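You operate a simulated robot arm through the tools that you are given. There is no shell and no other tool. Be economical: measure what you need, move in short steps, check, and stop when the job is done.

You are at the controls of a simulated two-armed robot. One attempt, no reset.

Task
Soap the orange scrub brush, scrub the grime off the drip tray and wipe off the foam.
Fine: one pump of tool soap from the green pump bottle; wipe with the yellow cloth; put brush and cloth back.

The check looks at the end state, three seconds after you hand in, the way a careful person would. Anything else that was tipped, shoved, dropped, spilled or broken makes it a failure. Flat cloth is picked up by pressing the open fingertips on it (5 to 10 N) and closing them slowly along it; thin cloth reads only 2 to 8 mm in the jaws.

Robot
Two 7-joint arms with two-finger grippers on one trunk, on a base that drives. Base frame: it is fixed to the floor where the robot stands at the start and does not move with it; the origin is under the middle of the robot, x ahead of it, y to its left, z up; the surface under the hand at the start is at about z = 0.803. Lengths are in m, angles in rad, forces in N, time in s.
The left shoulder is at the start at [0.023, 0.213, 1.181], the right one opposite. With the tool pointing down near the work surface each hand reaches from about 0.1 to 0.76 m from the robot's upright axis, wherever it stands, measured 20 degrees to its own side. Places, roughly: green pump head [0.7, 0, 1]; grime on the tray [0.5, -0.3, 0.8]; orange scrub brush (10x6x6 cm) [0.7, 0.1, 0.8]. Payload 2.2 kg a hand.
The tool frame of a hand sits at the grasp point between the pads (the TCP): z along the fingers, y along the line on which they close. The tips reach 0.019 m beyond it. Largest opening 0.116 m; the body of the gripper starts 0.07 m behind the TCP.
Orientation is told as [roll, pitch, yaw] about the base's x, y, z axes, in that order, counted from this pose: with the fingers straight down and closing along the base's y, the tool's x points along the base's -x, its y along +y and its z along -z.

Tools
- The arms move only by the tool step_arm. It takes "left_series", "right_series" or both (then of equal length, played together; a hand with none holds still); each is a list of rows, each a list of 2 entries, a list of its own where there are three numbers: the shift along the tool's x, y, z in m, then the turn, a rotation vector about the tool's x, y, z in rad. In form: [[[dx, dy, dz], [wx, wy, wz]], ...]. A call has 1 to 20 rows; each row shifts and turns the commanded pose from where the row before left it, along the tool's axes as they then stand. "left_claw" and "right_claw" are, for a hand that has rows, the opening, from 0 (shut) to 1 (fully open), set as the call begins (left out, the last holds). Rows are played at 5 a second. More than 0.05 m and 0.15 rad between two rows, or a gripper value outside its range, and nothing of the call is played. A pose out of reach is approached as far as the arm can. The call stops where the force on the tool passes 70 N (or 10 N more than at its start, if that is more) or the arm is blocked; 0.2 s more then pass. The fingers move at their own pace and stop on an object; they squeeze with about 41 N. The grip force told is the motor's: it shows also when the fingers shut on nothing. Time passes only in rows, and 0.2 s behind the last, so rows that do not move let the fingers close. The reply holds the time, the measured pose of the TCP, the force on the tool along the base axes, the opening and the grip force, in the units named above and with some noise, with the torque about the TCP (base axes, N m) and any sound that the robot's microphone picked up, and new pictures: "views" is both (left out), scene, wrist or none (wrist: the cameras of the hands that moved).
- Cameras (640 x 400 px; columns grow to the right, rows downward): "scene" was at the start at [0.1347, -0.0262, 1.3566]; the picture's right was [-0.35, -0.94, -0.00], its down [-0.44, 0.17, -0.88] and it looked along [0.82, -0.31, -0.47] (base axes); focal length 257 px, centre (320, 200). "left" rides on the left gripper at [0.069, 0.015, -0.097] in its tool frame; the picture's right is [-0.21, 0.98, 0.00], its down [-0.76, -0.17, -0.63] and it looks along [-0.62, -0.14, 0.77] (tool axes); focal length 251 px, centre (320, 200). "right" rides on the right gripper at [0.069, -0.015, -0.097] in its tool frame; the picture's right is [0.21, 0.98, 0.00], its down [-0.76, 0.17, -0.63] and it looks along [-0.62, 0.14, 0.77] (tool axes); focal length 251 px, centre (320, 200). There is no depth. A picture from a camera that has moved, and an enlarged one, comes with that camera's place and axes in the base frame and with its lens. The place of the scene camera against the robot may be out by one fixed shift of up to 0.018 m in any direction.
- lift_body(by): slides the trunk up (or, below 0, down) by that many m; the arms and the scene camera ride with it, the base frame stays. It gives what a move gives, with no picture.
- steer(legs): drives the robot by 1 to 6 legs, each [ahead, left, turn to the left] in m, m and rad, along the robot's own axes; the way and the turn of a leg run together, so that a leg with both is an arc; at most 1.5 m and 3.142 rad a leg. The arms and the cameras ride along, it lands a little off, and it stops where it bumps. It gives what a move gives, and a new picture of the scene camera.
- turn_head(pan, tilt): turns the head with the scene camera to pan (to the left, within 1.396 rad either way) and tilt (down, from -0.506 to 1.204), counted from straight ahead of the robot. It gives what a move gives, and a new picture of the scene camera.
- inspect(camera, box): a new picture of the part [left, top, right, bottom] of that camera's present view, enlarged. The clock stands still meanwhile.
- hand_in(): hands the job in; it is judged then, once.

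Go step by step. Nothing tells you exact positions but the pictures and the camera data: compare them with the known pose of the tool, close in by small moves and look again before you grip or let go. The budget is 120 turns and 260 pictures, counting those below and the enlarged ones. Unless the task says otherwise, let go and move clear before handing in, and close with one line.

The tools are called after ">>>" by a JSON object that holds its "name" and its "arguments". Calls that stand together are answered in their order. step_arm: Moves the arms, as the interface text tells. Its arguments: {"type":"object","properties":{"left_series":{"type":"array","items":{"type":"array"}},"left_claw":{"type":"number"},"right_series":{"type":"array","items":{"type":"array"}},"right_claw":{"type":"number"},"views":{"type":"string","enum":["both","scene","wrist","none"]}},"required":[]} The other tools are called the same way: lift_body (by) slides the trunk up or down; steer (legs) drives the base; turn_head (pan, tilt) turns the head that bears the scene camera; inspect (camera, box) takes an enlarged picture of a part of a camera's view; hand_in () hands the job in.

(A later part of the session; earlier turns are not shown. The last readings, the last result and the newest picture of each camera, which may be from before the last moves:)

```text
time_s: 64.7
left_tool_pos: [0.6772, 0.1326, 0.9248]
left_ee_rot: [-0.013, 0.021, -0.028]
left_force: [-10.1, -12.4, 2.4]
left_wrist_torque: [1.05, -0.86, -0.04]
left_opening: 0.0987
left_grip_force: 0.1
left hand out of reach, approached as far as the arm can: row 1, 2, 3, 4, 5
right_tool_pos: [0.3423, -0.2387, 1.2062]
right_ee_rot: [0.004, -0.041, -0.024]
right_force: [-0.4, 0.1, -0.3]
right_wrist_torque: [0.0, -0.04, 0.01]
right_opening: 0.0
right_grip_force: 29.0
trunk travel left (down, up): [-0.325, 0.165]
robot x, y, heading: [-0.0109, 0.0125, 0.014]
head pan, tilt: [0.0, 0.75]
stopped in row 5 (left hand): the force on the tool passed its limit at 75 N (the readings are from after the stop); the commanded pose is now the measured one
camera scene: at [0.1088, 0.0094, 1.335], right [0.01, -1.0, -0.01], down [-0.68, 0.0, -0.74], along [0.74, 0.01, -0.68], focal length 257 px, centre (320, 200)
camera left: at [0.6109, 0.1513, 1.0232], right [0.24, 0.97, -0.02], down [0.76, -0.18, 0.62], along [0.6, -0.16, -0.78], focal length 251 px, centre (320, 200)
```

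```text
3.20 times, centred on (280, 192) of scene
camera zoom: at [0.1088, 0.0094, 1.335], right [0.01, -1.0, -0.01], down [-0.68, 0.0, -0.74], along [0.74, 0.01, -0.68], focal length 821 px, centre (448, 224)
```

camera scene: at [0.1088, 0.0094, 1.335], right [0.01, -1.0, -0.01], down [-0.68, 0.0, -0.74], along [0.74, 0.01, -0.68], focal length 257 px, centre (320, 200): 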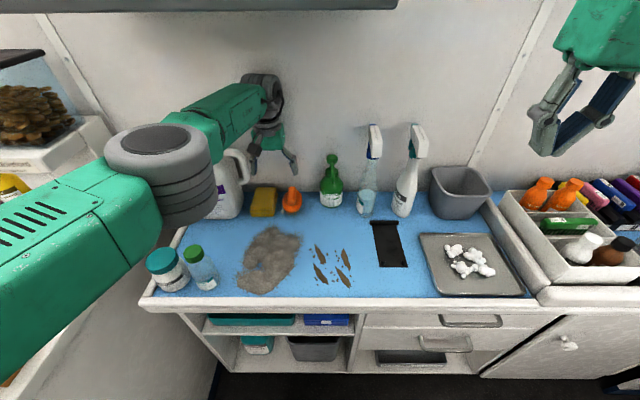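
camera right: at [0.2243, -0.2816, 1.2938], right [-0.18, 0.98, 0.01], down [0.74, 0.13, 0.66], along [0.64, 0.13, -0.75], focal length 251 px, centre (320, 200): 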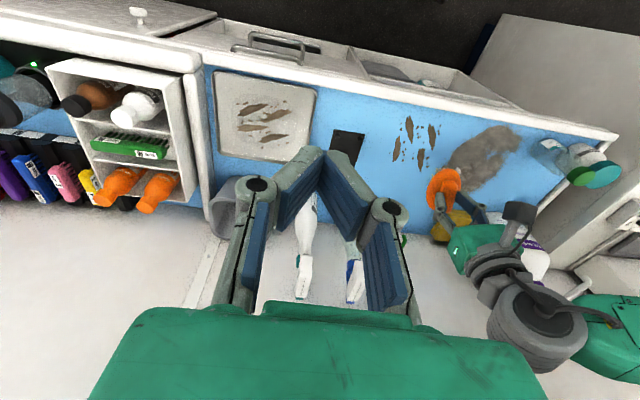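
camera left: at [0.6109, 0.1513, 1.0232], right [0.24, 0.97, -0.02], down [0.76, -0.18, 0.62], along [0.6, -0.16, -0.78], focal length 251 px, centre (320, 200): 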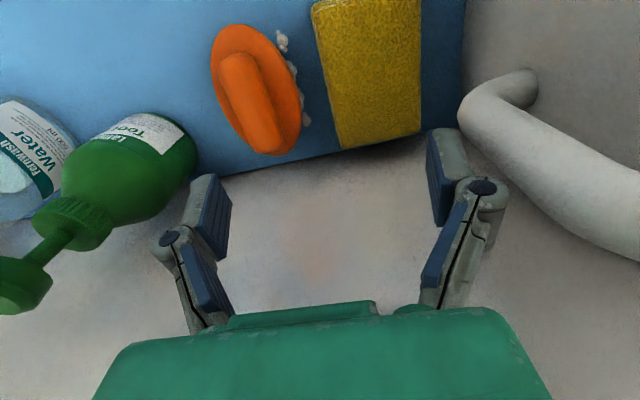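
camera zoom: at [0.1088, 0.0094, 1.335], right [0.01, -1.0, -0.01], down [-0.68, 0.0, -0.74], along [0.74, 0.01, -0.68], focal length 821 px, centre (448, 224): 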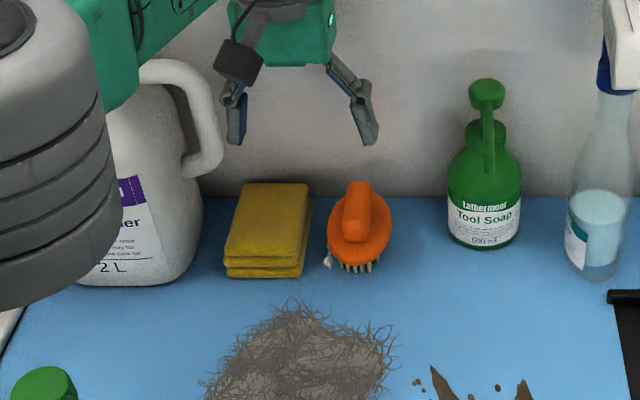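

The arm is near a joint limit close to the wall and jug, so I'll back the whole base off 10 cm.

>>> {"name": "steer", "arguments": {"legs": [[-0.1, 0, 0]]}}

>>> {"name": "turn_head", "arguments": {"pan": 0.5, "tilt": 0.55}}

```text
time_s: 65.8
left_tool_pos: [0.589, 0.142, 0.9195]
left_ee_rot: [-0.007, 0.021, -0.011]
left_force: [-0.2, 1.0, -0.3]
left_wrist_torque: [-0.02, -0.06, -0.02]
left_opening: 0.0988
left_grip_force: 0.1
right_tool_pos: [0.2536, -0.2391, 1.2039]
right_ee_rot: [0.006, -0.034, -0.024]
right_force: [-0.3, 0.6, 0.9]
right_wrist_torque: [0.03, -0.04, -0.01]
right_opening: 0.0
right_grip_force: 28.0
trunk travel left (down, up): [-0.325, 0.165]
robot x, y, heading: [-0.1107, 0.0108, 0.011]
head pan, tilt: [0.0, 0.75]
camera scene: at [0.0242, 0.0198, 1.3337], right [0.01, -1.0, 0.0], down [-0.68, -0.01, -0.73], along [0.73, 0.01, -0.68], focal length 257 px, centre (320, 200)
```

scene: 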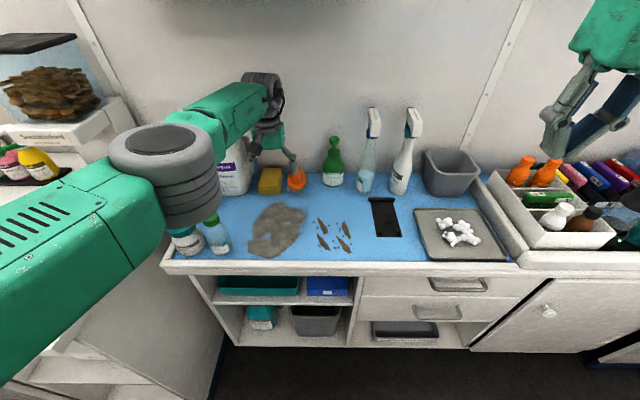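

```text
time_s: 66.8
left_tool_pos: [0.5893, 0.1369, 0.9194]
left_ee_rot: [-0.008, 0.023, -0.031]
left_force: [0.7, 0.7, 0.5]
left_wrist_torque: [-0.01, 0.02, -0.01]
left_opening: 0.0987
left_grip_force: 0.0
right_tool_pos: [0.2502, -0.2382, 1.2057]
right_ee_rot: [0.006, -0.035, -0.022]
right_force: [1.0, 0.0, -0.4]
right_wrist_torque: [-0.02, 0.01, 0.0]
right_opening: 0.0
right_grip_force: 28.4
trunk travel left (down, up): [-0.325, 0.165]
robot x, y, heading: [-0.1105, 0.0063, 0.009]
head pan, tilt: [0.499, 0.55]
camera scene: at [0.0219, 0.0624, 1.351], right [0.49, -0.87, 0.0], down [-0.46, -0.25, -0.85], along [0.74, 0.42, -0.53], focal length 257 px, centre (320, 200)
```

scene: 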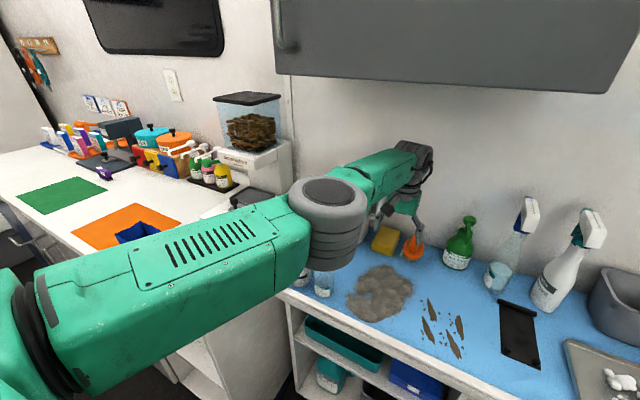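

The arm is nearly straight, which explains the reach warnings. I'll draw the hand in first, clear of everything, and check that it follows.

>>> {"name": "step_arm", "arguments": {"left_series": [[[0.015, 0, -0.005], [0, 0, 0]], [[0.015, 0, -0.005], [0, 0, 0]], [[0.015, 0, -0.005], [0, 0, 0]], [[0.015, 0, -0.005], [0, 0, 0]], [[0.015, 0, -0.005], [0, 0, 0]], [[0.015, 0, -0.005], [0, 0, 0]], [[0, 0, 0], [0, 0, 0]]], "left_claw": 0.8, "views": "both"}}

```text
time_s: 68.4
left_tool_pos: [0.5886, 0.1365, 0.9214]
left_ee_rot: [-0.009, 0.023, -0.033]
left_force: [0.7, -0.3, -0.3]
left_wrist_torque: [0.0, -0.01, -0.03]
left_opening: 0.0928
left_grip_force: 0.1
left hand out of reach, approached as far as the arm can: row 1, 2, 3, 4, 5, 6
right_tool_pos: [0.2511, -0.2381, 1.206]
right_ee_rot: [0.005, -0.038, -0.023]
right_force: [-0.3, -0.4, -0.5]
right_wrist_torque: [0.03, 0.01, -0.01]
right_opening: 0.0
right_grip_force: 28.6
trunk travel left (down, up): [-0.325, 0.165]
robot x, y, heading: [-0.1064, 0.0092, 0.008]
head pan, tilt: [0.499, 0.55]
camera scene: at [0.0212, 0.0622, 1.3511], right [0.49, -0.87, 0.0], down [-0.46, -0.25, -0.85], along [0.74, 0.42, -0.53], focal length 257 px, centre (320, 200)
camera left: at [0.5222, 0.1528, 1.0191], right [0.24, 0.97, -0.01], down [0.77, -0.18, 0.62], along [0.6, -0.16, -0.79], focal length 251 px, centre (320, 200)
```

scene: 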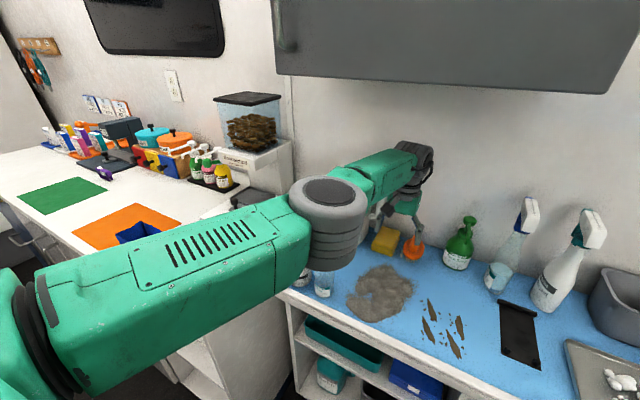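
left: 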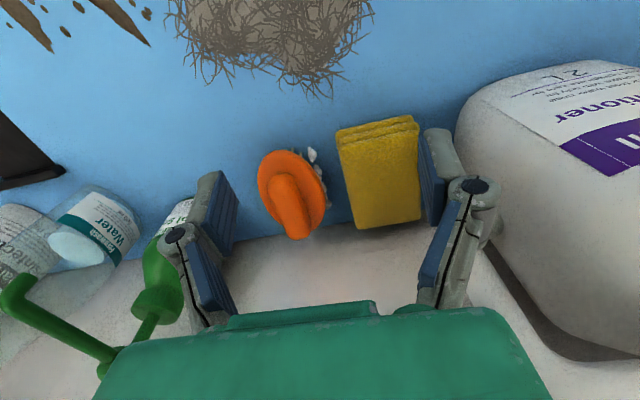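

The arm is stuck in its straightened singular pose for inward moves. I'll try a sideways, raising and twisting motion to unlock the elbow.

>>> {"name": "step_arm", "arguments": {"left_series": [[[0, -0.02, -0.02], [0, -0.05, 0]], [[0, -0.02, -0.02], [0, -0.05, 0]], [[0, -0.02, -0.02], [0, -0.05, 0]], [[0, -0.02, -0.02], [0, -0.05, 0]], [[0, 0, 0], [0, 0, 0]]], "views": "scene"}}

```text
time_s: 69.6
left_tool_pos: [0.6079, 0.0552, 1.0008]
left_ee_rot: [-0.006, -0.175, -0.01]
left_force: [0.2, -0.6, 0.0]
left_wrist_torque: [-0.01, -0.01, 0.01]
left_opening: 0.0929
left_grip_force: 0.1
left hand out of reach, approached as far as the arm can: row 1, 2, 3, 4
right_tool_pos: [0.2504, -0.2382, 1.2059]
right_ee_rot: [0.005, -0.036, -0.022]
right_force: [0.6, -0.4, -0.3]
right_wrist_torque: [0.03, 0.04, -0.02]
right_opening: 0.0001
right_grip_force: 28.4
trunk travel left (down, up): [-0.325, 0.165]
robot x, y, heading: [-0.108, 0.0103, 0.014]
head pan, tilt: [0.499, 0.55]
camera scene: at [0.0214, 0.0613, 1.3511], right [0.49, -0.87, 0.0], down [-0.46, -0.25, -0.85], along [0.74, 0.42, -0.52], focal length 257 px, centre (320, 200)
```

scene: 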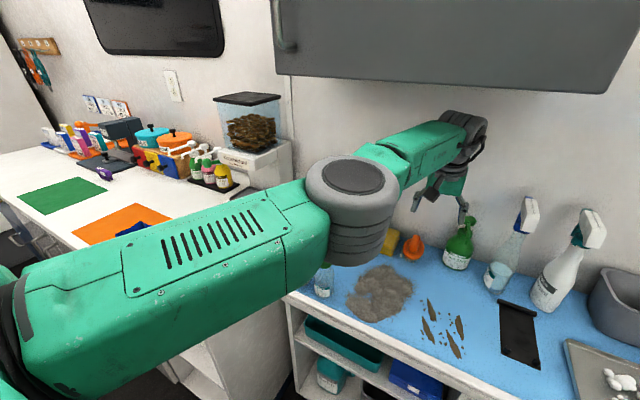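

It follows sideways but not inward. I'll raise it a little more, stretch outward slightly to cross the singularity, and then come back.

>>> {"name": "step_arm", "arguments": {"left_series": [[[-0.0035, 0.02, -0.0197], [0, 0, 0]], [[-0.0035, 0.02, -0.0197], [0, 0, 0]], [[-0.03, 0, 0.005], [0, 0, 0]], [[-0.03, 0, 0.005], [0, 0, 0]], [[0.015, 0, -0.003], [0, 0, 0]], [[0.03, 0, -0.005], [0, 0, 0]], [[0.03, 0, -0.005], [0, 0, 0]], [[0.03, 0, -0.005], [0, 0, 0]], [[0.03, 0, -0.005], [0, 0, 0]], [[0, 0, 0], [0, 0, 0]]], "views": "scene"}}

```text
time_s: 71.8
left_tool_pos: [0.6167, 0.0889, 1.0445]
left_ee_rot: [-0.005, -0.177, -0.012]
left_force: [-0.1, -0.7, 1.1]
left_wrist_torque: [-0.01, -0.01, 0.0]
left_opening: 0.0929
left_grip_force: 0.0
left hand out of reach, approached as far as the arm can: row 1, 2, 3, 4, 5, 6, 7, 8, 9
right_tool_pos: [0.25, -0.2371, 1.2048]
right_ee_rot: [0.005, -0.038, -0.021]
right_force: [0.2, -0.6, 0.7]
right_wrist_torque: [0.0, 0.02, 0.0]
right_opening: 0.0
right_grip_force: 28.6
trunk travel left (down, up): [-0.325, 0.165]
robot x, y, heading: [-0.1097, 0.0102, 0.011]
head pan, tilt: [0.499, 0.55]
camera scene: at [0.0211, 0.0618, 1.3511], right [0.49, -0.87, 0.0], down [-0.46, -0.25, -0.85], along [0.74, 0.42, -0.52], focal length 257 px, centre (320, 200)
```

scene: 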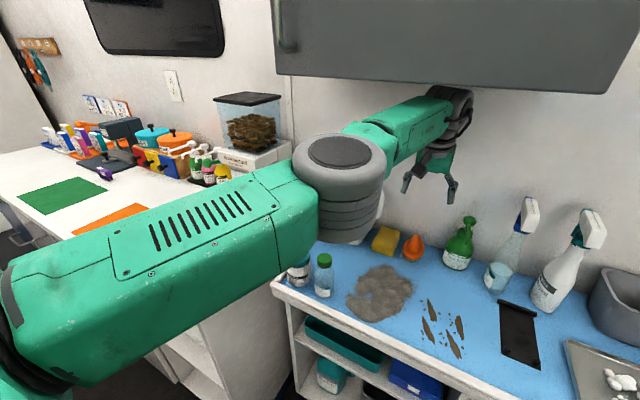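

I'll drive back 0.2 m so the arm hangs in free space, where I can safely work the elbow loose.

>>> {"name": "steer", "arguments": {"legs": [[-0.2, 0, 0]]}}

>>> {"name": "step_arm", "arguments": {"left_series": [[[0, 0, 0.03], [0, -0.14, 0]], [[0, 0, 0.03], [0, -0.14, 0]], [[0, 0, 0.03], [0, -0.14, 0]], [[0, 0, 0.03], [0, -0.14, 0]], [[0, 0, 0], [0, -0.14, 0]], [[0, 0, 0], [0, -0.14, 0]], [[0, 0, 0], [0, 0, 0]]], "views": "scene"}}

```text
time_s: 73.4
left_tool_pos: [0.4896, 0.138, 1.0488]
left_ee_rot: [0.025, -0.184, 0.023]
left_force: [0.1, 0.9, -0.7]
left_wrist_torque: [-0.03, 0.04, 0.01]
left_opening: 0.0926
left_grip_force: 0.1
right_tool_pos: [0.1514, -0.2038, 1.1774]
right_ee_rot: [0.022, 0.031, 0.071]
right_force: [-1.1, 0.1, 0.7]
right_wrist_torque: [-0.09, -0.03, 0.0]
right_opening: 0.0
right_grip_force: 28.1
trunk travel left (down, up): [-0.325, 0.165]
robot x, y, heading: [-0.2173, 0.0362, 0.102]
head pan, tilt: [0.499, 0.55]
stopped in leg 1: the robot was blocked; the commanded pose is now the measured one
camera scene: at [-0.0864, 0.0998, 1.3514], right [0.57, -0.82, 0.0], down [-0.44, -0.3, -0.85], along [0.7, 0.48, -0.53], focal length 257 px, centre (320, 200)
```

scene: 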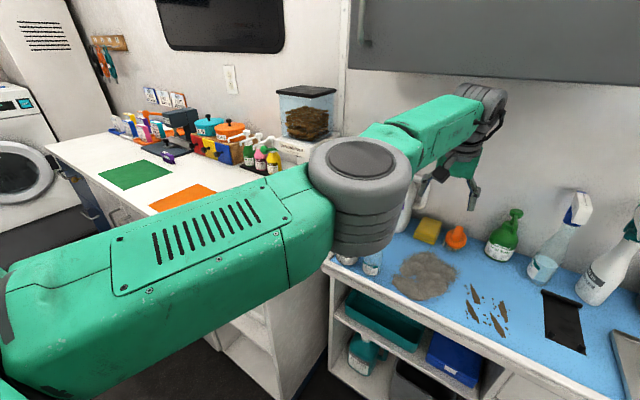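

```text
time_s: 75.0
left_tool_pos: [0.6091, 0.1457, 0.9597]
left_ee_rot: [0.033, -0.937, 0.055]
left_force: [-0.5, 0.8, -0.2]
left_wrist_torque: [-0.01, -0.02, 0.0]
left_opening: 0.093
left_grip_force: 0.0
left hand out of reach, approached as far as the arm can: row 1, 2, 3, 4, 5, 6
right_tool_pos: [0.1497, -0.2109, 1.1775]
right_ee_rot: [0.031, 0.026, 0.07]
right_force: [0.6, 0.0, 0.8]
right_wrist_torque: [-0.03, 0.01, -0.03]
right_opening: 0.0003
right_grip_force: 28.8
trunk travel left (down, up): [-0.325, 0.165]
robot x, y, heading: [-0.2194, 0.0295, 0.097]
head pan, tilt: [0.499, 0.55]
camera scene: at [-0.0929, 0.1033, 1.3525], right [0.56, -0.83, 0.0], down [-0.43, -0.3, -0.85], along [0.7, 0.48, -0.53], focal length 257 px, centre (320, 200)
```

scene: 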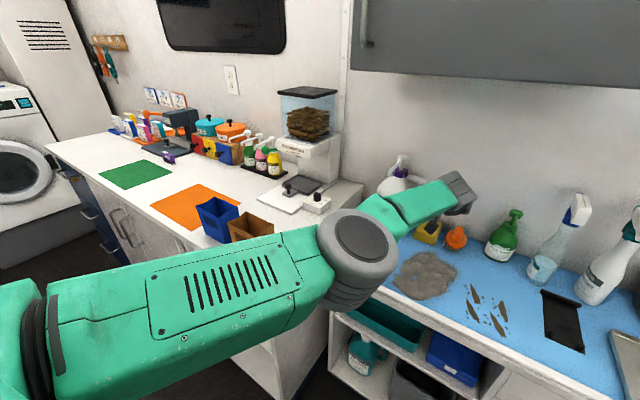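

The elbow hinge is vertical, so swinging the hand to the right should bend it. I'll raise the hand clear of the bottles and then sweep right and inward.

>>> {"name": "step_arm", "arguments": {"left_series": [[[-0.02, 0, -0.0148], [0, 0.1, 0]], [[-0.02, 0, -0.0148], [0, 0.1, 0]], [[-0.02, 0, -0.0148], [0, 0.1, 0]], [[-0.02, 0, -0.0148], [0, 0.1, 0]], [[0, 0, 0], [0, 0, 0]]], "views": "none"}}

```text
time_s: 76.2
left_tool_pos: [0.5482, 0.1712, 1.0433]
left_ee_rot: [0.024, -0.533, 0.071]
left_force: [-0.8, 0.0, 0.4]
left_wrist_torque: [-0.04, -0.06, -0.02]
left_opening: 0.093
left_grip_force: 0.0
left hand out of reach, approached as far as the arm can: row 1, 2, 3, 4
right_tool_pos: [0.1494, -0.2107, 1.1775]
right_ee_rot: [0.029, 0.028, 0.071]
right_force: [0.4, 0.2, 0.5]
right_wrist_torque: [-0.03, 0.01, 0.0]
right_opening: 0.0003
right_grip_force: 28.8
trunk travel left (down, up): [-0.325, 0.165]
robot x, y, heading: [-0.2203, 0.0323, 0.101]
head pan, tilt: [0.499, 0.55]
```

The hand is up at z 1.04. Now I'll sweep right and inward.

>>> {"name": "step_arm", "arguments": {"left_series": [[[0.013, -0.025, -0.0076], [0, 0, 0]], [[0.013, -0.025, -0.0076], [0, 0, 0]], [[0.013, -0.025, -0.0076], [0, 0, 0]], [[0.013, -0.025, -0.0076], [0, 0, 0]], [[0.013, -0.025, -0.0076], [0, 0, 0]], [[0.013, -0.025, -0.0076], [0, 0, 0]], [[0, 0, 0], [0, 0, 0]]], "views": "scene"}}

```text
time_s: 77.8
left_tool_pos: [0.4693, 0.0158, 1.0384]
left_ee_rot: [0.023, -0.534, 0.071]
left_force: [-0.3, 0.4, 0.5]
left_wrist_torque: [0.0, -0.01, -0.01]
left_opening: 0.0927
left_grip_force: 0.1
right_tool_pos: [0.1513, -0.2098, 1.1782]
right_ee_rot: [0.028, 0.026, 0.069]
right_force: [0.4, 0.4, -0.3]
right_wrist_torque: [-0.01, -0.01, -0.02]
right_opening: 0.0002
right_grip_force: 28.1
trunk travel left (down, up): [-0.325, 0.165]
robot x, y, heading: [-0.2173, 0.0326, 0.098]
head pan, tilt: [0.499, 0.55]
camera scene: at [-0.0926, 0.1045, 1.3525], right [0.56, -0.83, 0.0], down [-0.44, -0.3, -0.85], along [0.7, 0.48, -0.53], focal length 257 px, centre (320, 200)
```

scene: 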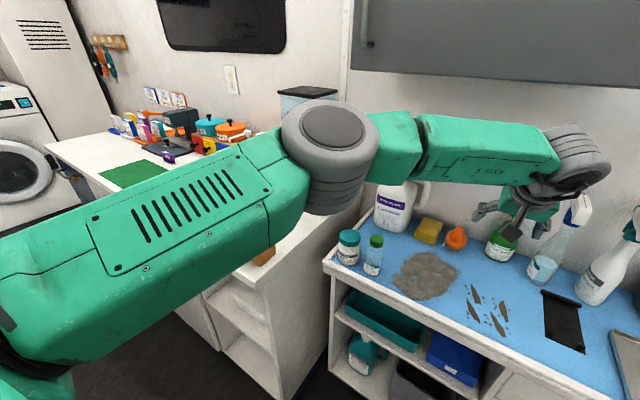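

The elbow is free again. I'll straighten the hand and retract it a bit more.

>>> {"name": "step_arm", "arguments": {"left_series": [[[0.012, 0, -0.01], [0, 0.133, 0]], [[0.012, 0, -0.01], [0, 0.133, 0]], [[0.015, 0, -0.005], [0, 0.133, 0]], [[0.015, 0, 0], [0, 0.133, 0]], [[0.015, 0, 0], [0, 0, 0]], [[0.015, 0, 0], [0, 0, 0]], [[0.015, 0, 0], [0, 0, 0]], [[0, 0, 0], [0, 0, 0]]], "views": "none"}}

>>> {"name": "steer", "arguments": {"legs": [[0.1, 0, 0], [0, 0, -0.1]]}}

```text
time_s: 79.6
left_tool_pos: [0.3665, 0.0074, 1.0412]
left_ee_rot: [0.017, -0.071, 0.08]
left_force: [-0.4, 0.3, 0.0]
left_wrist_torque: [0.01, 0.0, 0.0]
left_opening: 0.0932
left_grip_force: 0.0
left hand out of reach, approached as far as the arm can: row 4
right_tool_pos: [0.1521, -0.2106, 1.1787]
right_ee_rot: [0.029, 0.028, 0.07]
right_force: [0.2, 0.5, -0.1]
right_wrist_torque: [-0.03, -0.01, -0.04]
right_opening: 0.0
right_grip_force: 28.3
trunk travel left (down, up): [-0.325, 0.165]
robot x, y, heading: [-0.2197, 0.0326, 0.103]
head pan, tilt: [0.499, 0.55]
```

```text
time_s: 81.2
left_tool_pos: [0.4594, -0.0278, 1.0404]
left_ee_rot: [0.009, -0.071, -0.014]
left_force: [0.2, 0.9, -0.1]
left_wrist_torque: [-0.08, 0.09, 0.02]
left_opening: 0.0928
left_grip_force: 0.0
right_tool_pos: [0.2218, -0.2243, 1.1836]
right_ee_rot: [0.019, 0.01, -0.026]
right_force: [0.7, -0.2, 0.3]
right_wrist_torque: [-0.02, 0.02, 0.01]
right_opening: 0.0
right_grip_force: 28.6
trunk travel left (down, up): [-0.325, 0.165]
robot x, y, heading: [-0.1199, 0.0428, -0.0]
head pan, tilt: [0.499, 0.55]
camera scene: at [0.0075, 0.1016, 1.351], right [0.48, -0.88, 0.0], down [-0.46, -0.26, -0.85], along [0.75, 0.41, -0.53], focal length 257 px, centre (320, 200)
```

scene: 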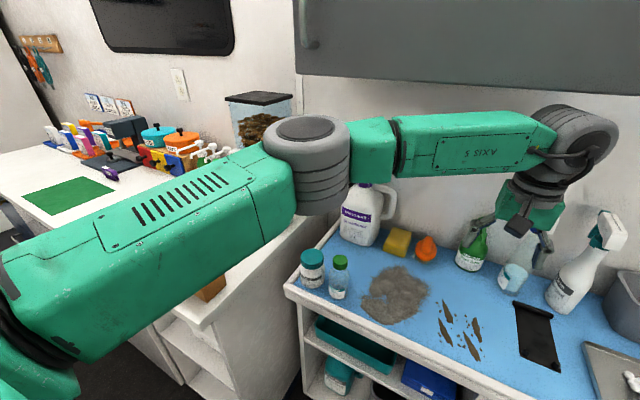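

I'll retract the hand further, then drive forward so the cloth is within comfortable reach.

>>> {"name": "step_arm", "arguments": {"left_series": [[[0.015, 0.01, 0], [0, 0.02, 0]], [[0.015, 0.01, 0], [0, 0.02, 0]], [[0.015, 0.01, 0], [0, 0.015, 0]], [[0.015, 0.01, 0], [0, 0.015, 0]], [[0.015, 0.01, 0], [0, 0, 0]], [[0.015, 0.01, 0], [0, 0, 0]], [[0.01, 0.01, 0], [0, 0, 0]], [[0, 0, 0], [0, 0, 0]]], "views": "none"}}

>>> {"name": "steer", "arguments": {"legs": [[0.14, 0, 0]]}}

>>> {"name": "turn_head", "arguments": {"pan": 0.2, "tilt": 0.6}}

```text
time_s: 83.0
left_tool_pos: [0.3604, 0.0478, 1.039]
left_ee_rot: [0.01, -0.004, -0.013]
left_force: [-0.4, -1.0, 0.3]
left_wrist_torque: [-0.02, 0.02, 0.01]
left_opening: 0.093
left_grip_force: 0.1
right_tool_pos: [0.2201, -0.222, 1.1826]
right_ee_rot: [0.018, 0.014, -0.025]
right_force: [0.2, 0.2, 0.3]
right_wrist_torque: [-0.02, 0.0, 0.0]
right_opening: 0.0
right_grip_force: 28.7
trunk travel left (down, up): [-0.325, 0.165]
robot x, y, heading: [-0.1242, 0.0444, 0.007]
head pan, tilt: [0.499, 0.55]
```

```text
time_s: 84.4
left_tool_pos: [0.5021, 0.0363, 1.0402]
left_ee_rot: [0.018, -0.005, -0.015]
left_force: [-0.4, -0.2, -0.1]
left_wrist_torque: [0.08, 0.0, -0.02]
left_opening: 0.0929
left_grip_force: 0.0
right_tool_pos: [0.3617, -0.2328, 1.1785]
right_ee_rot: [0.027, 0.017, -0.027]
right_force: [-0.2, -0.2, 0.2]
right_wrist_torque: [0.01, 0.04, 0.0]
right_opening: 0.0
right_grip_force: 28.7
trunk travel left (down, up): [-0.325, 0.165]
robot x, y, heading: [0.0178, 0.0459, 0.003]
head pan, tilt: [0.499, 0.55]
camera scene: at [0.1495, 0.0913, 1.3512], right [0.48, -0.88, -0.01], down [-0.46, -0.25, -0.85], along [0.75, 0.41, -0.52], focal length 257 px, centre (320, 200)
```

scene: 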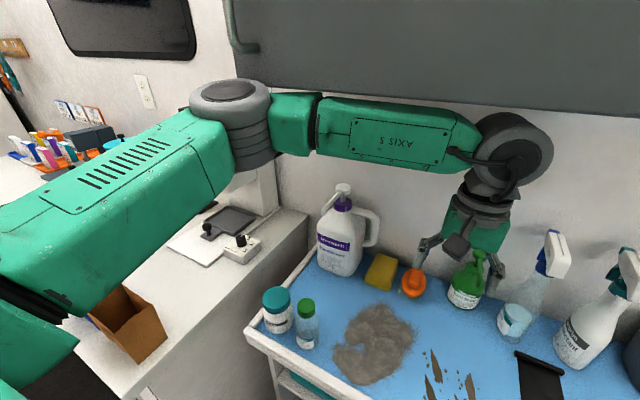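

```text
time_s: 85.2
left_tool_pos: [0.4988, 0.0382, 1.0406]
left_ee_rot: [0.018, -0.005, -0.015]
left_force: [0.0, -0.5, 0.6]
left_wrist_torque: [-0.04, -0.02, 0.02]
left_opening: 0.0927
left_grip_force: 0.0
right_tool_pos: [0.3607, -0.2324, 1.1776]
right_ee_rot: [0.024, 0.025, -0.028]
right_force: [1.1, -0.4, -0.1]
right_wrist_torque: [-0.01, -0.01, 0.02]
right_opening: 0.0001
right_grip_force: 28.7
trunk travel left (down, up): [-0.325, 0.165]
robot x, y, heading: [0.0196, 0.0455, 0.005]
head pan, tilt: [0.201, 0.6]
camera scene: at [0.1592, 0.0657, 1.3461], right [0.2, -0.98, 0.0], down [-0.56, -0.11, -0.82], along [0.8, 0.17, -0.57], focal length 257 px, centre (320, 200)
```

scene: 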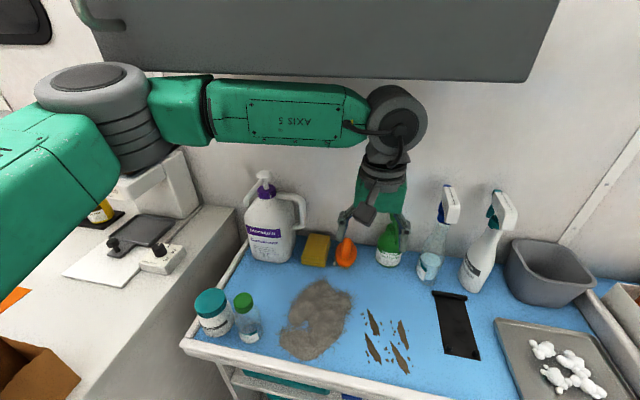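

Everything is intact. The jug's handle would clash with a hand closing along y, so I'll yaw the hand 90° (closing along x) before approaching the cloth.

>>> {"name": "step_arm", "arguments": {"left_series": [[[0, 0, 0], [0, 0, -0.145]], [[0, 0, 0], [0, 0, -0.145]], [[0, 0, 0], [0, 0, -0.145]], [[0, 0, 0], [0, 0, -0.145]], [[0, 0, 0], [0, 0, -0.145]], [[0, 0, 0], [0, 0, -0.145]], [[0, 0, 0], [0, 0, -0.145]], [[0, 0, 0], [0, 0, -0.145]], [[0, 0, 0], [0, 0, -0.145]], [[0, 0, 0], [0, 0, -0.145]], [[0, 0, 0], [0, 0, -0.137]], [[0, 0, 0], [0, 0, 0]]], "left_claw": 0.5, "views": "both"}}

```text
time_s: 88.0
left_tool_pos: [0.4784, 0.0476, 0.9968]
left_ee_rot: [0.094, -0.023, 1.584]
left_force: [0.6, 0.5, 0.0]
left_wrist_torque: [-0.01, 0.03, 0.01]
left_opening: 0.0578
left_grip_force: 0.1
right_tool_pos: [0.3531, -0.2257, 1.1602]
right_ee_rot: [0.021, 0.09, -0.023]
right_force: [0.4, 0.4, 0.7]
right_wrist_torque: [-0.04, 0.04, 0.0]
right_opening: 0.0002
right_grip_force: 28.3
trunk travel left (down, up): [-0.325, 0.165]
robot x, y, heading: [0.0188, 0.047, 0.007]
head pan, tilt: [0.201, 0.6]
stopped in row 12 (left hand): the arm was blocked; the commanded pose is now the measured one
camera scene: at [0.1658, 0.1059, 1.3453], right [0.21, -0.98, 0.02], down [-0.56, -0.14, -0.82], along [0.8, 0.15, -0.58], focal length 257 px, centre (320, 200)
camera left: at [0.4732, -0.0248, 1.093], right [-0.97, 0.2, 0.1], down [0.22, 0.75, 0.63], along [0.05, 0.63, -0.77], focal length 251 px, centre (320, 200)
```

scene: 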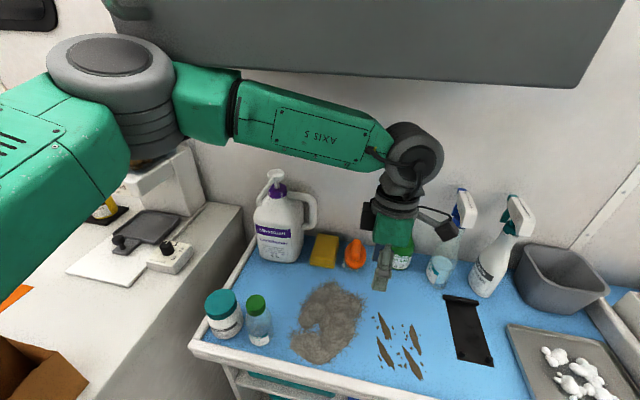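
left: 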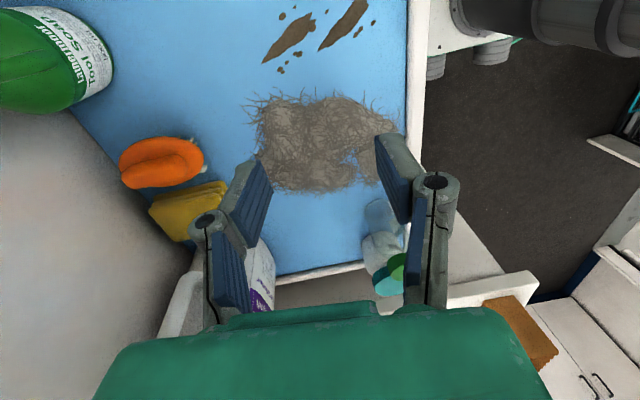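

The elbow is pressing on the cabinet. I'll back up 5 cm and lower the trunk 12 cm so the elbow passes under the cabinet.

>>> {"name": "steer", "arguments": {"legs": [[-0.05, 0, 0]]}}

>>> {"name": "lift_body", "arguments": {"by": -0.12}}

>>> {"name": "inspect", "arguments": {"camera": "scene", "box": [0, 0, 640, 400]}}

```text
time_s: 88.9
left_tool_pos: [0.433, 0.0427, 1.0022]
left_ee_rot: [0.081, -0.022, 1.577]
left_force: [-0.2, 1.4, 0.0]
left_wrist_torque: [-0.06, 0.02, 0.01]
left_opening: 0.0581
left_grip_force: 0.1
right_tool_pos: [0.3056, -0.2298, 1.1691]
right_ee_rot: [0.024, 0.057, -0.025]
right_force: [-0.7, -0.1, -0.2]
right_wrist_torque: [-0.03, 0.0, -0.03]
right_opening: 0.0002
right_grip_force: 28.3
trunk travel left (down, up): [-0.325, 0.165]
robot x, y, heading: [-0.0276, 0.0474, 0.004]
head pan, tilt: [0.201, 0.6]
camera scene: at [0.1135, 0.0768, 1.3462], right [0.2, -0.98, 0.0], down [-0.56, -0.12, -0.82], along [0.8, 0.17, -0.57], focal length 257 px, centre (320, 200)
```

scene: 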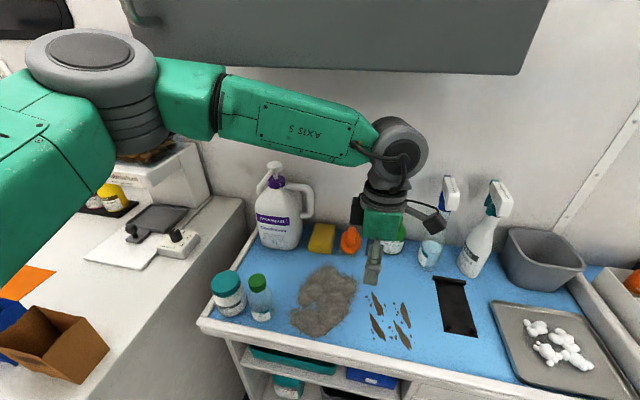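

```text
time_s: 90.4
left_tool_pos: [0.4256, 0.0337, 0.8848]
left_ee_rot: [0.074, -0.03, 1.576]
left_force: [-0.3, -0.7, 0.3]
left_wrist_torque: [0.04, -0.01, 0.0]
left_opening: 0.058
left_grip_force: 0.0
right_tool_pos: [0.2976, -0.2379, 1.0463]
right_ee_rot: [0.031, 0.053, -0.026]
right_force: [-1.3, -0.4, -0.2]
right_wrist_torque: [0.02, 0.01, 0.0]
right_opening: 0.0003
right_grip_force: 28.5
trunk travel left (down, up): [-0.205, 0.285]
robot x, y, heading: [-0.0286, 0.0432, 0.008]
head pan, tilt: [0.201, 0.6]
```

```text
1.00 times, centred on (320, 200) of scene (not enlarged: the box is as wide or as high as the picture)
camera zoom: at [0.1081, 0.0631, 1.2268], right [0.2, -0.98, -0.01], down [-0.56, -0.11, -0.82], along [0.81, 0.17, -0.57], focal length 257 px, centre (320, 200)
```

zoom: 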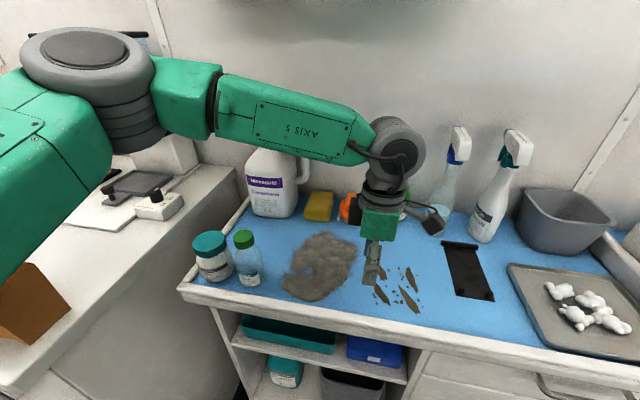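

The left forearm would sweep over the jug here. It's better to use the right arm for the cloth, with the robot shifted left. I'll raise the trunk again and tuck the left arm.

>>> {"name": "lift_body", "arguments": {"by": 0.12}}

>>> {"name": "step_arm", "arguments": {"left_series": [[[0, 0.012, -0.012], [-0.015, 0, 0.1]], [[0, 0.012, -0.012], [-0.015, 0, 0.1]], [[0, 0.012, -0.012], [-0.015, 0, 0.1]], [[0, 0.012, -0.012], [-0.015, 0, 0.1]], [[0, 0.012, -0.012], [-0.015, 0, 0.1]], [[0, 0.012, -0.012], [0, 0, 0.1]], [[0, 0.012, -0.012], [0, 0, 0.1]], [[0, 0.0, -0.012], [0, 0, 0.1]], [[0, 0, 0], [0, 0, 0]]], "right_series": [[[0, 0, 0], [0, 0, -0.145]], [[0, 0, 0], [0, 0, -0.145]], [[0, 0, 0], [0, 0, -0.145]], [[0, 0, 0], [0, 0, -0.145]], [[0, 0, 0], [0, 0, -0.145]], [[0, 0, 0], [0, 0, -0.145]], [[0, 0, 0], [0, 0, -0.145]], [[0, 0, 0], [0, 0, -0.145]], [[0, 0, 0], [0, 0, 0]]], "views": "both"}}

```text
time_s: 91.9
left_tool_pos: [0.4252, 0.0343, 1.004]
left_ee_rot: [0.074, -0.028, 1.578]
left_force: [-0.3, -0.7, -0.1]
left_wrist_torque: [-0.01, -0.01, -0.07]
left_opening: 0.0581
left_grip_force: 0.0
right_tool_pos: [0.2986, -0.2353, 1.1656]
right_ee_rot: [0.029, 0.061, -0.025]
right_force: [-0.4, 0.2, -0.3]
right_wrist_torque: [0.02, 0.03, 0.03]
right_opening: 0.0001
right_grip_force: 28.3
trunk travel left (down, up): [-0.325, 0.165]
robot x, y, heading: [-0.0245, 0.0473, 0.005]
head pan, tilt: [0.201, 0.6]
```

```text
time_s: 93.9
left_tool_pos: [0.3603, 0.0575, 1.1096]
left_ee_rot: [0.135, 0.073, 0.781]
left_force: [1.7, -0.5, 0.6]
left_wrist_torque: [-0.01, 0.02, 0.01]
left_opening: 0.058
left_grip_force: 0.1
right_tool_pos: [0.2979, -0.2348, 1.1701]
right_ee_rot: [0.057, -0.007, 1.136]
right_force: [-0.3, -0.6, -0.4]
right_wrist_torque: [-0.02, 0.04, 0.0]
right_opening: 0.0002
right_grip_force: 28.4
trunk travel left (down, up): [-0.325, 0.165]
robot x, y, heading: [-0.0286, 0.0461, 0.006]
head pan, tilt: [0.201, 0.6]
camera scene: at [0.1083, 0.0699, 1.3466], right [0.2, -0.98, 0.0], down [-0.56, -0.11, -0.82], along [0.81, 0.17, -0.57], focal length 257 px, centre (320, 200)
camera right: at [0.287, -0.3076, 1.265], right [-0.98, 0.21, 0.05], down [0.2, 0.74, 0.65], along [0.1, 0.64, -0.76], focal length 251 px, centre (320, 200)
camera left: at [0.3143, 0.0145, 1.2123], right [-0.52, 0.84, 0.11], down [0.74, 0.39, 0.55], along [0.42, 0.37, -0.83], focal length 251 px, centre (320, 200)
```

scene: 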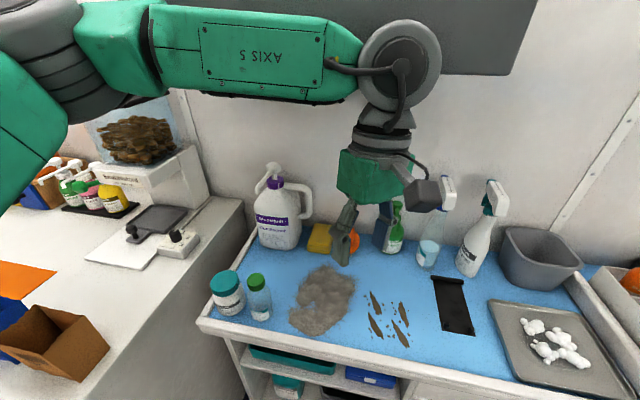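
right: 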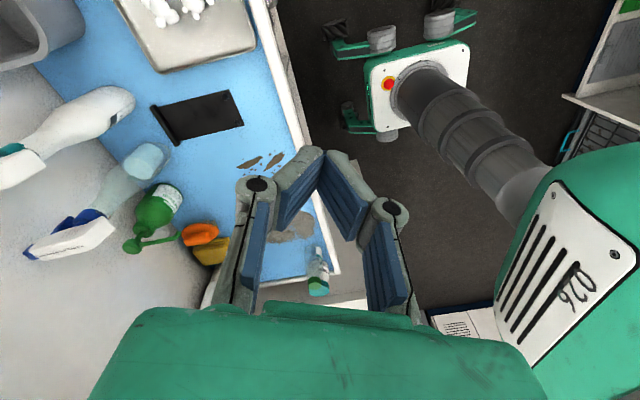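
left: 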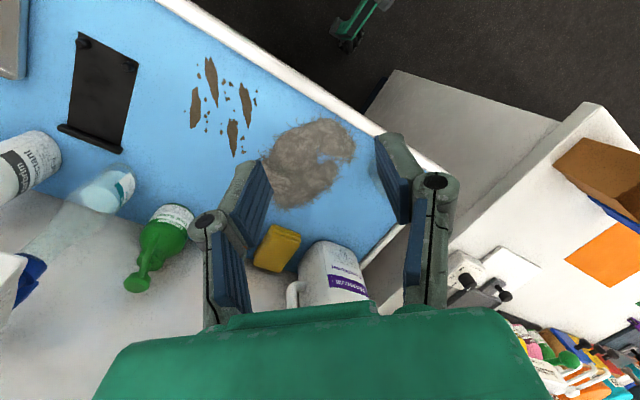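

Both arms follow well. I'll tuck the left hand further back and left, and finish the right hand's yaw to about 90°.

>>> {"name": "step_arm", "arguments": {"left_series": [[[-0.0025, 0.024, -0.005], [0, 0, 0]], [[-0.0025, 0.024, -0.005], [0, 0, 0]], [[-0.0025, 0.024, -0.005], [0, 0, 0]], [[-0.0025, 0.024, -0.005], [0, 0, 0]], [[-0.0025, 0.024, -0.005], [0, 0, 0]], [[-0.0025, 0.024, -0.005], [0, 0, 0]], [[-0.0025, 0.024, -0.005], [0, 0, 0]], [[0, 0, 0], [0, 0, 0]]], "right_series": [[[0, 0, 0.01], [0, 0, -0.145]], [[0, 0, 0.01], [0, 0, -0.145]], [[0, 0, 0.01], [0, 0, -0.14]], [[0, 0, 0.01], [0, 0, 0]], [[0, 0, 0.01], [0, 0, 0]], [[0, 0, 0.01], [0, 0, 0]], [[0, 0, 0.01], [0, 0, 0]], [[0, 0, 0], [0, 0, 0]]], "right_claw": 0.5, "views": "scene"}}

>>> {"name": "steer", "arguments": {"legs": [[0, 0.12, 0]]}}

```text
time_s: 95.7
left_tool_pos: [0.2619, 0.1886, 1.1644]
left_ee_rot: [0.132, 0.075, 0.785]
left_force: [-0.4, 0.1, -0.1]
left_wrist_torque: [0.0, 0.02, 0.04]
left_opening: 0.0574
left_grip_force: 0.0
right_tool_pos: [0.2957, -0.2313, 1.0985]
right_ee_rot: [0.05, -0.027, 1.567]
right_force: [0.2, 0.1, 0.0]
right_wrist_torque: [0.01, 0.01, 0.02]
right_opening: 0.0579
right_grip_force: 0.0
trunk travel left (down, up): [-0.325, 0.165]
robot x, y, heading: [-0.0305, 0.0481, 0.003]
head pan, tilt: [0.201, 0.6]
camera scene: at [0.108, 0.0739, 1.3466], right [0.2, -0.98, 0.0], down [-0.56, -0.12, -0.82], along [0.81, 0.17, -0.57], focal length 257 px, centre (320, 200)
```

scene: 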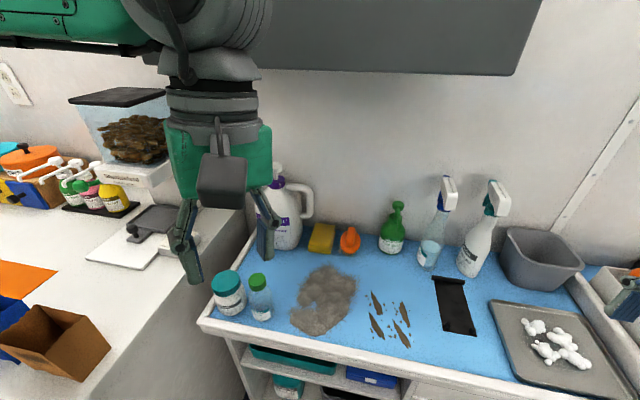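

```text
time_s: 96.9
left_tool_pos: [0.2616, 0.2535, 1.1694]
left_ee_rot: [0.163, 0.05, 0.785]
left_force: [0.4, -1.9, 0.0]
left_wrist_torque: [0.19, 0.04, 0.01]
left_opening: 0.058
left_grip_force: 0.1
right_tool_pos: [0.2979, -0.1617, 1.0883]
right_ee_rot: [0.049, -0.07, 1.565]
right_force: [0.2, -1.9, 0.5]
right_wrist_torque: [0.16, -0.01, 0.01]
right_opening: 0.0578
right_grip_force: 0.0
trunk travel left (down, up): [-0.325, 0.165]
robot x, y, heading: [-0.0234, 0.1536, 0.009]
head pan, tilt: [0.201, 0.6]
camera scene: at [0.1096, 0.1301, 1.346], right [0.21, -0.98, -0.04], down [-0.56, -0.08, -0.83], along [0.81, 0.19, -0.56], focal length 257 px, centre (320, 200)
```

scene: 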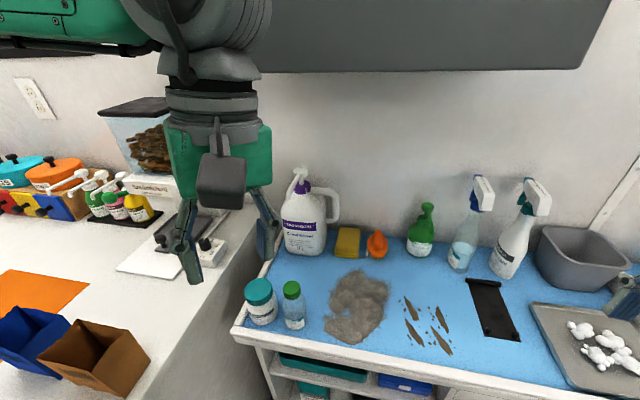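

The robot is at y = 0.154. I'll move the right hand over the front of the cloth for a look.

>>> {"name": "step_arm", "arguments": {"right_series": [[[-0.032, -0.02, 0.011], [0, 0, 0]], [[-0.032, -0.02, 0.011], [0, 0, 0]], [[-0.032, -0.02, 0.011], [0, 0, 0]], [[-0.032, -0.02, 0.011], [0, 0, 0]], [[-0.032, -0.02, 0.011], [0, 0, 0]], [[-0.032, -0.02, 0.011], [0, 0, 0]], [[-0.032, -0.02, 0.011], [0, 0, 0]], [[-0.032, -0.02, 0.011], [0, 0, 0]], [[0, 0, 0], [0, 0, 0]]], "views": "both"}}

>>> {"name": "inspect", "arguments": {"camera": "scene", "box": [260, 150, 460, 275]}}

```text
time_s: 98.9
left_tool_pos: [0.2576, 0.3191, 1.1641]
left_ee_rot: [0.121, 0.082, 0.784]
left_force: [-0.3, 0.7, 0.1]
left_wrist_torque: [-0.08, -0.01, 0.0]
left_opening: 0.0579
left_grip_force: 0.1
right_tool_pos: [0.4493, 0.1592, 1.0155]
right_ee_rot: [0.045, -0.017, 1.567]
right_force: [-0.5, 0.7, -1.1]
right_wrist_torque: [-0.06, -0.06, 0.0]
right_opening: 0.0581
right_grip_force: 0.0
trunk travel left (down, up): [-0.325, 0.165]
robot x, y, heading: [-0.0279, 0.1548, 0.011]
head pan, tilt: [0.201, 0.6]
camera scene: at [0.1075, 0.1853, 1.3467], right [0.21, -0.98, 0.0], down [-0.55, -0.12, -0.82], along [0.81, 0.17, -0.57], focal length 257 px, centre (320, 200)
camera right: at [0.4675, 0.0854, 1.1095], right [-0.98, -0.21, 0.04], down [-0.14, 0.75, 0.65], along [-0.17, 0.63, -0.76], focal length 251 px, centre (320, 200)
```

scene: 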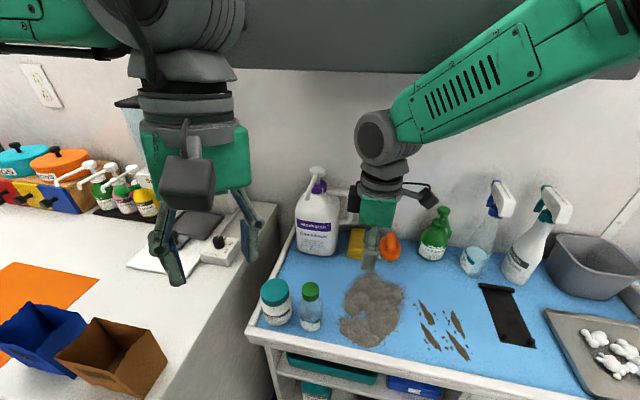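
right: 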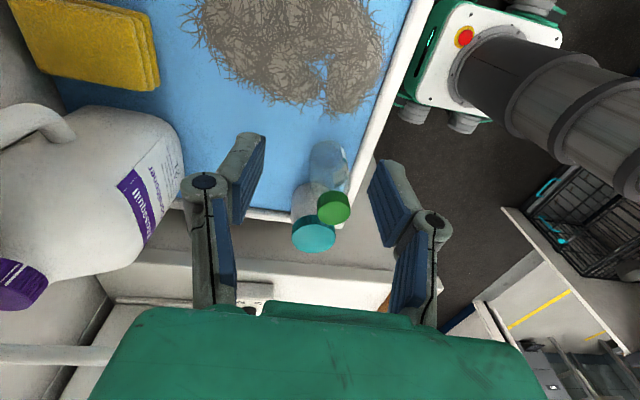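

```text
3.20 times, centred on (360, 212) of scene
camera zoom: at [0.1075, 0.1853, 1.3467], right [0.21, -0.98, 0.0], down [-0.55, -0.12, -0.82], along [0.81, 0.17, -0.57], focal length 821 px, centre (192, 160)
```

zoom: 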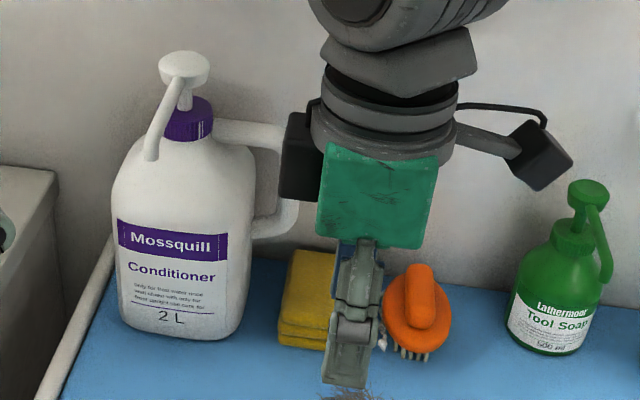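

The cloth spans x 0.618–0.71 and y 0.14–0.205, with the jug handle at y of about 0.22. I'll advance above the cloth and tilt the hand slightly away from the jug.

>>> {"name": "step_arm", "arguments": {"right_series": [[[0, -0.02, 0.008], [0, -0.04, 0]], [[0, -0.025, 0.008], [0, -0.04, 0]], [[0, -0.025, 0.008], [0, -0.04, 0]], [[0, -0.025, 0.008], [0, -0.04, 0]], [[0, -0.025, 0.008], [0, -0.04, 0]], [[0, -0.025, 0.008], [0, -0.04, 0]], [[0, -0.025, 0.008], [0, -0.04, 0]], [[0, -0.02, 0.005], [0, 0, 0]], [[0, 0, 0], [0, 0, 0]]], "views": "both"}}

>>> {"name": "inspect", "arguments": {"camera": "scene", "box": [280, 150, 440, 250]}}

```text
time_s: 100.9
left_tool_pos: [0.2624, 0.3016, 1.1636]
left_ee_rot: [0.134, 0.078, 0.785]
left_force: [1.1, 0.0, -0.6]
left_wrist_torque: [0.03, 0.06, 0.01]
left_opening: 0.058
left_grip_force: 0.1
right_tool_pos: [0.6429, 0.1496, 0.9405]
right_ee_rot: [0.053, -0.307, 1.552]
right_force: [0.3, -0.3, -0.2]
right_wrist_torque: [0.0, -0.06, -0.01]
right_opening: 0.0579
right_grip_force: 0.1
trunk travel left (down, up): [-0.325, 0.165]
robot x, y, heading: [-0.0334, 0.158, 0.006]
head pan, tilt: [0.201, 0.6]
camera scene: at [0.1129, 0.1854, 1.3459], right [0.21, -0.98, 0.0], down [-0.56, -0.12, -0.82], along [0.8, 0.17, -0.57], focal length 257 px, centre (320, 200)
camera right: at [0.6597, 0.0517, 1.0111], right [-0.98, -0.2, -0.01], down [-0.12, 0.53, 0.84], along [-0.16, 0.82, -0.54], focal length 251 px, centre (320, 200)
```

scene: 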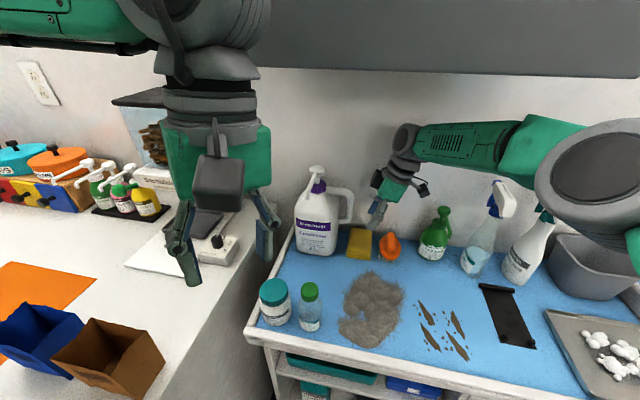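
right: 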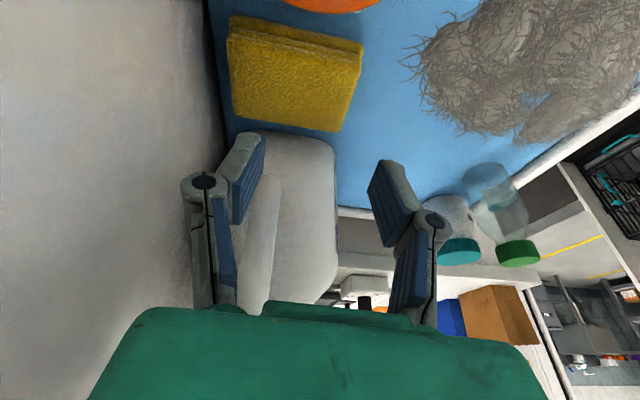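

```text
4.00 times, centred on (360, 200) of scene
camera zoom: at [0.1129, 0.1854, 1.3459], right [0.21, -0.98, 0.0], down [-0.56, -0.12, -0.82], along [0.8, 0.17, -0.57], focal length 1026 px, centre (160, 200)
```

zoom: 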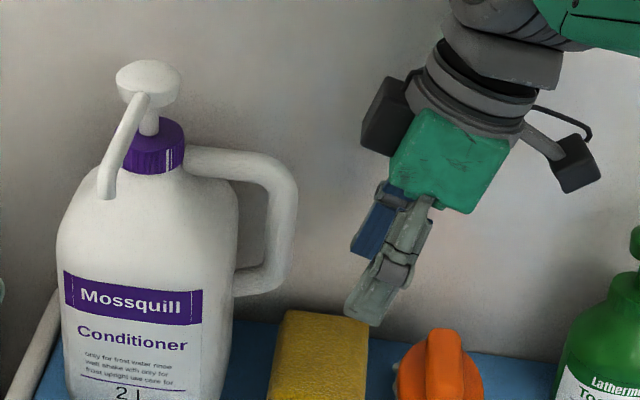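

The hand is tilted with the tips over the cloth. I'll descend most of the way.

>>> {"name": "step_arm", "arguments": {"right_series": [[[0.004, -0.01, 0.025], [0, 0, 0]], [[0.004, -0.008, 0.025], [0, 0, 0]], [[0.003, 0, 0.022], [0, 0, 0]], [[0, 0, 0], [0, 0, 0]]], "views": "both"}}

>>> {"name": "inspect", "arguments": {"camera": "scene", "box": [300, 180, 420, 255]}}

```text
time_s: 101.9
left_tool_pos: [0.2594, 0.2996, 1.1642]
left_ee_rot: [0.131, 0.075, 0.783]
left_force: [0.4, -0.5, 0.0]
left_wrist_torque: [0.02, -0.02, 0.0]
left_opening: 0.0582
left_grip_force: 0.1
right_tool_pos: [0.6459, 0.1611, 0.8739]
right_ee_rot: [0.048, -0.308, 1.552]
right_force: [0.2, 0.3, -0.3]
right_wrist_torque: [-0.03, 0.0, -0.01]
right_opening: 0.0579
right_grip_force: 0.0
right hand out of reach, approached as far as the arm can: row 2
trunk travel left (down, up): [-0.325, 0.165]
robot x, y, heading: [-0.0282, 0.1526, 0.008]
head pan, tilt: [0.201, 0.6]
camera scene: at [0.1096, 0.1856, 1.3464], right [0.21, -0.98, 0.0], down [-0.56, -0.12, -0.82], along [0.8, 0.17, -0.57], focal length 257 px, centre (320, 200)
camera right: at [0.6637, 0.0633, 0.9445], right [-0.98, -0.2, -0.02], down [-0.12, 0.53, 0.84], along [-0.16, 0.82, -0.54], focal length 251 px, centre (320, 200)
```

scene: 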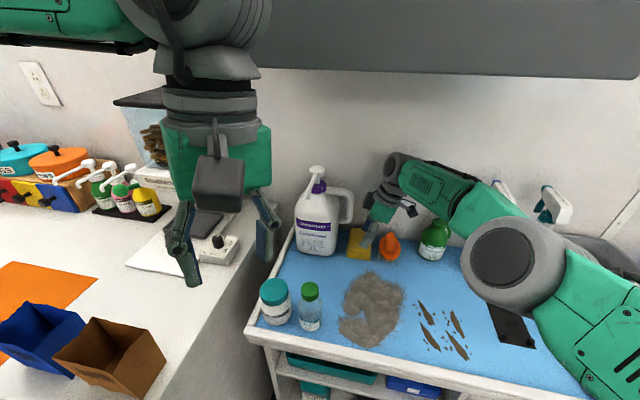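
right: 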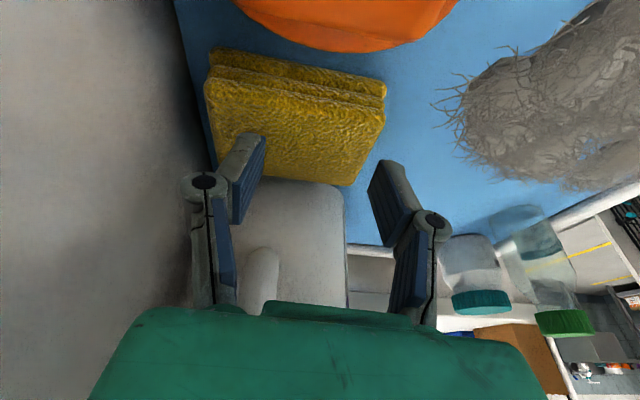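

```text
5.33 times, centred on (360, 218) of scene
camera zoom: at [0.1096, 0.1856, 1.3464], right [0.21, -0.98, 0.0], down [-0.56, -0.12, -0.82], along [0.8, 0.17, -0.57], focal length 1368 px, centre (107, 107)
```

zoom: 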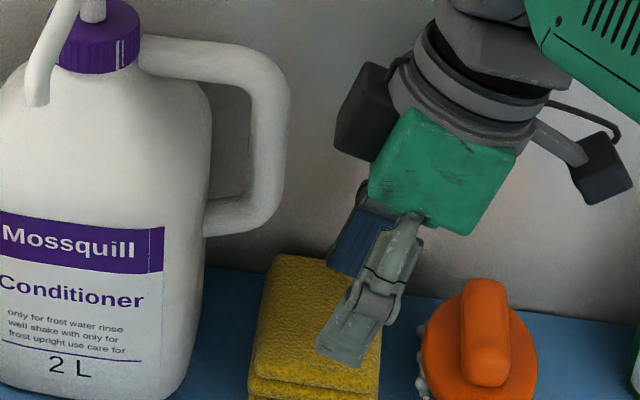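

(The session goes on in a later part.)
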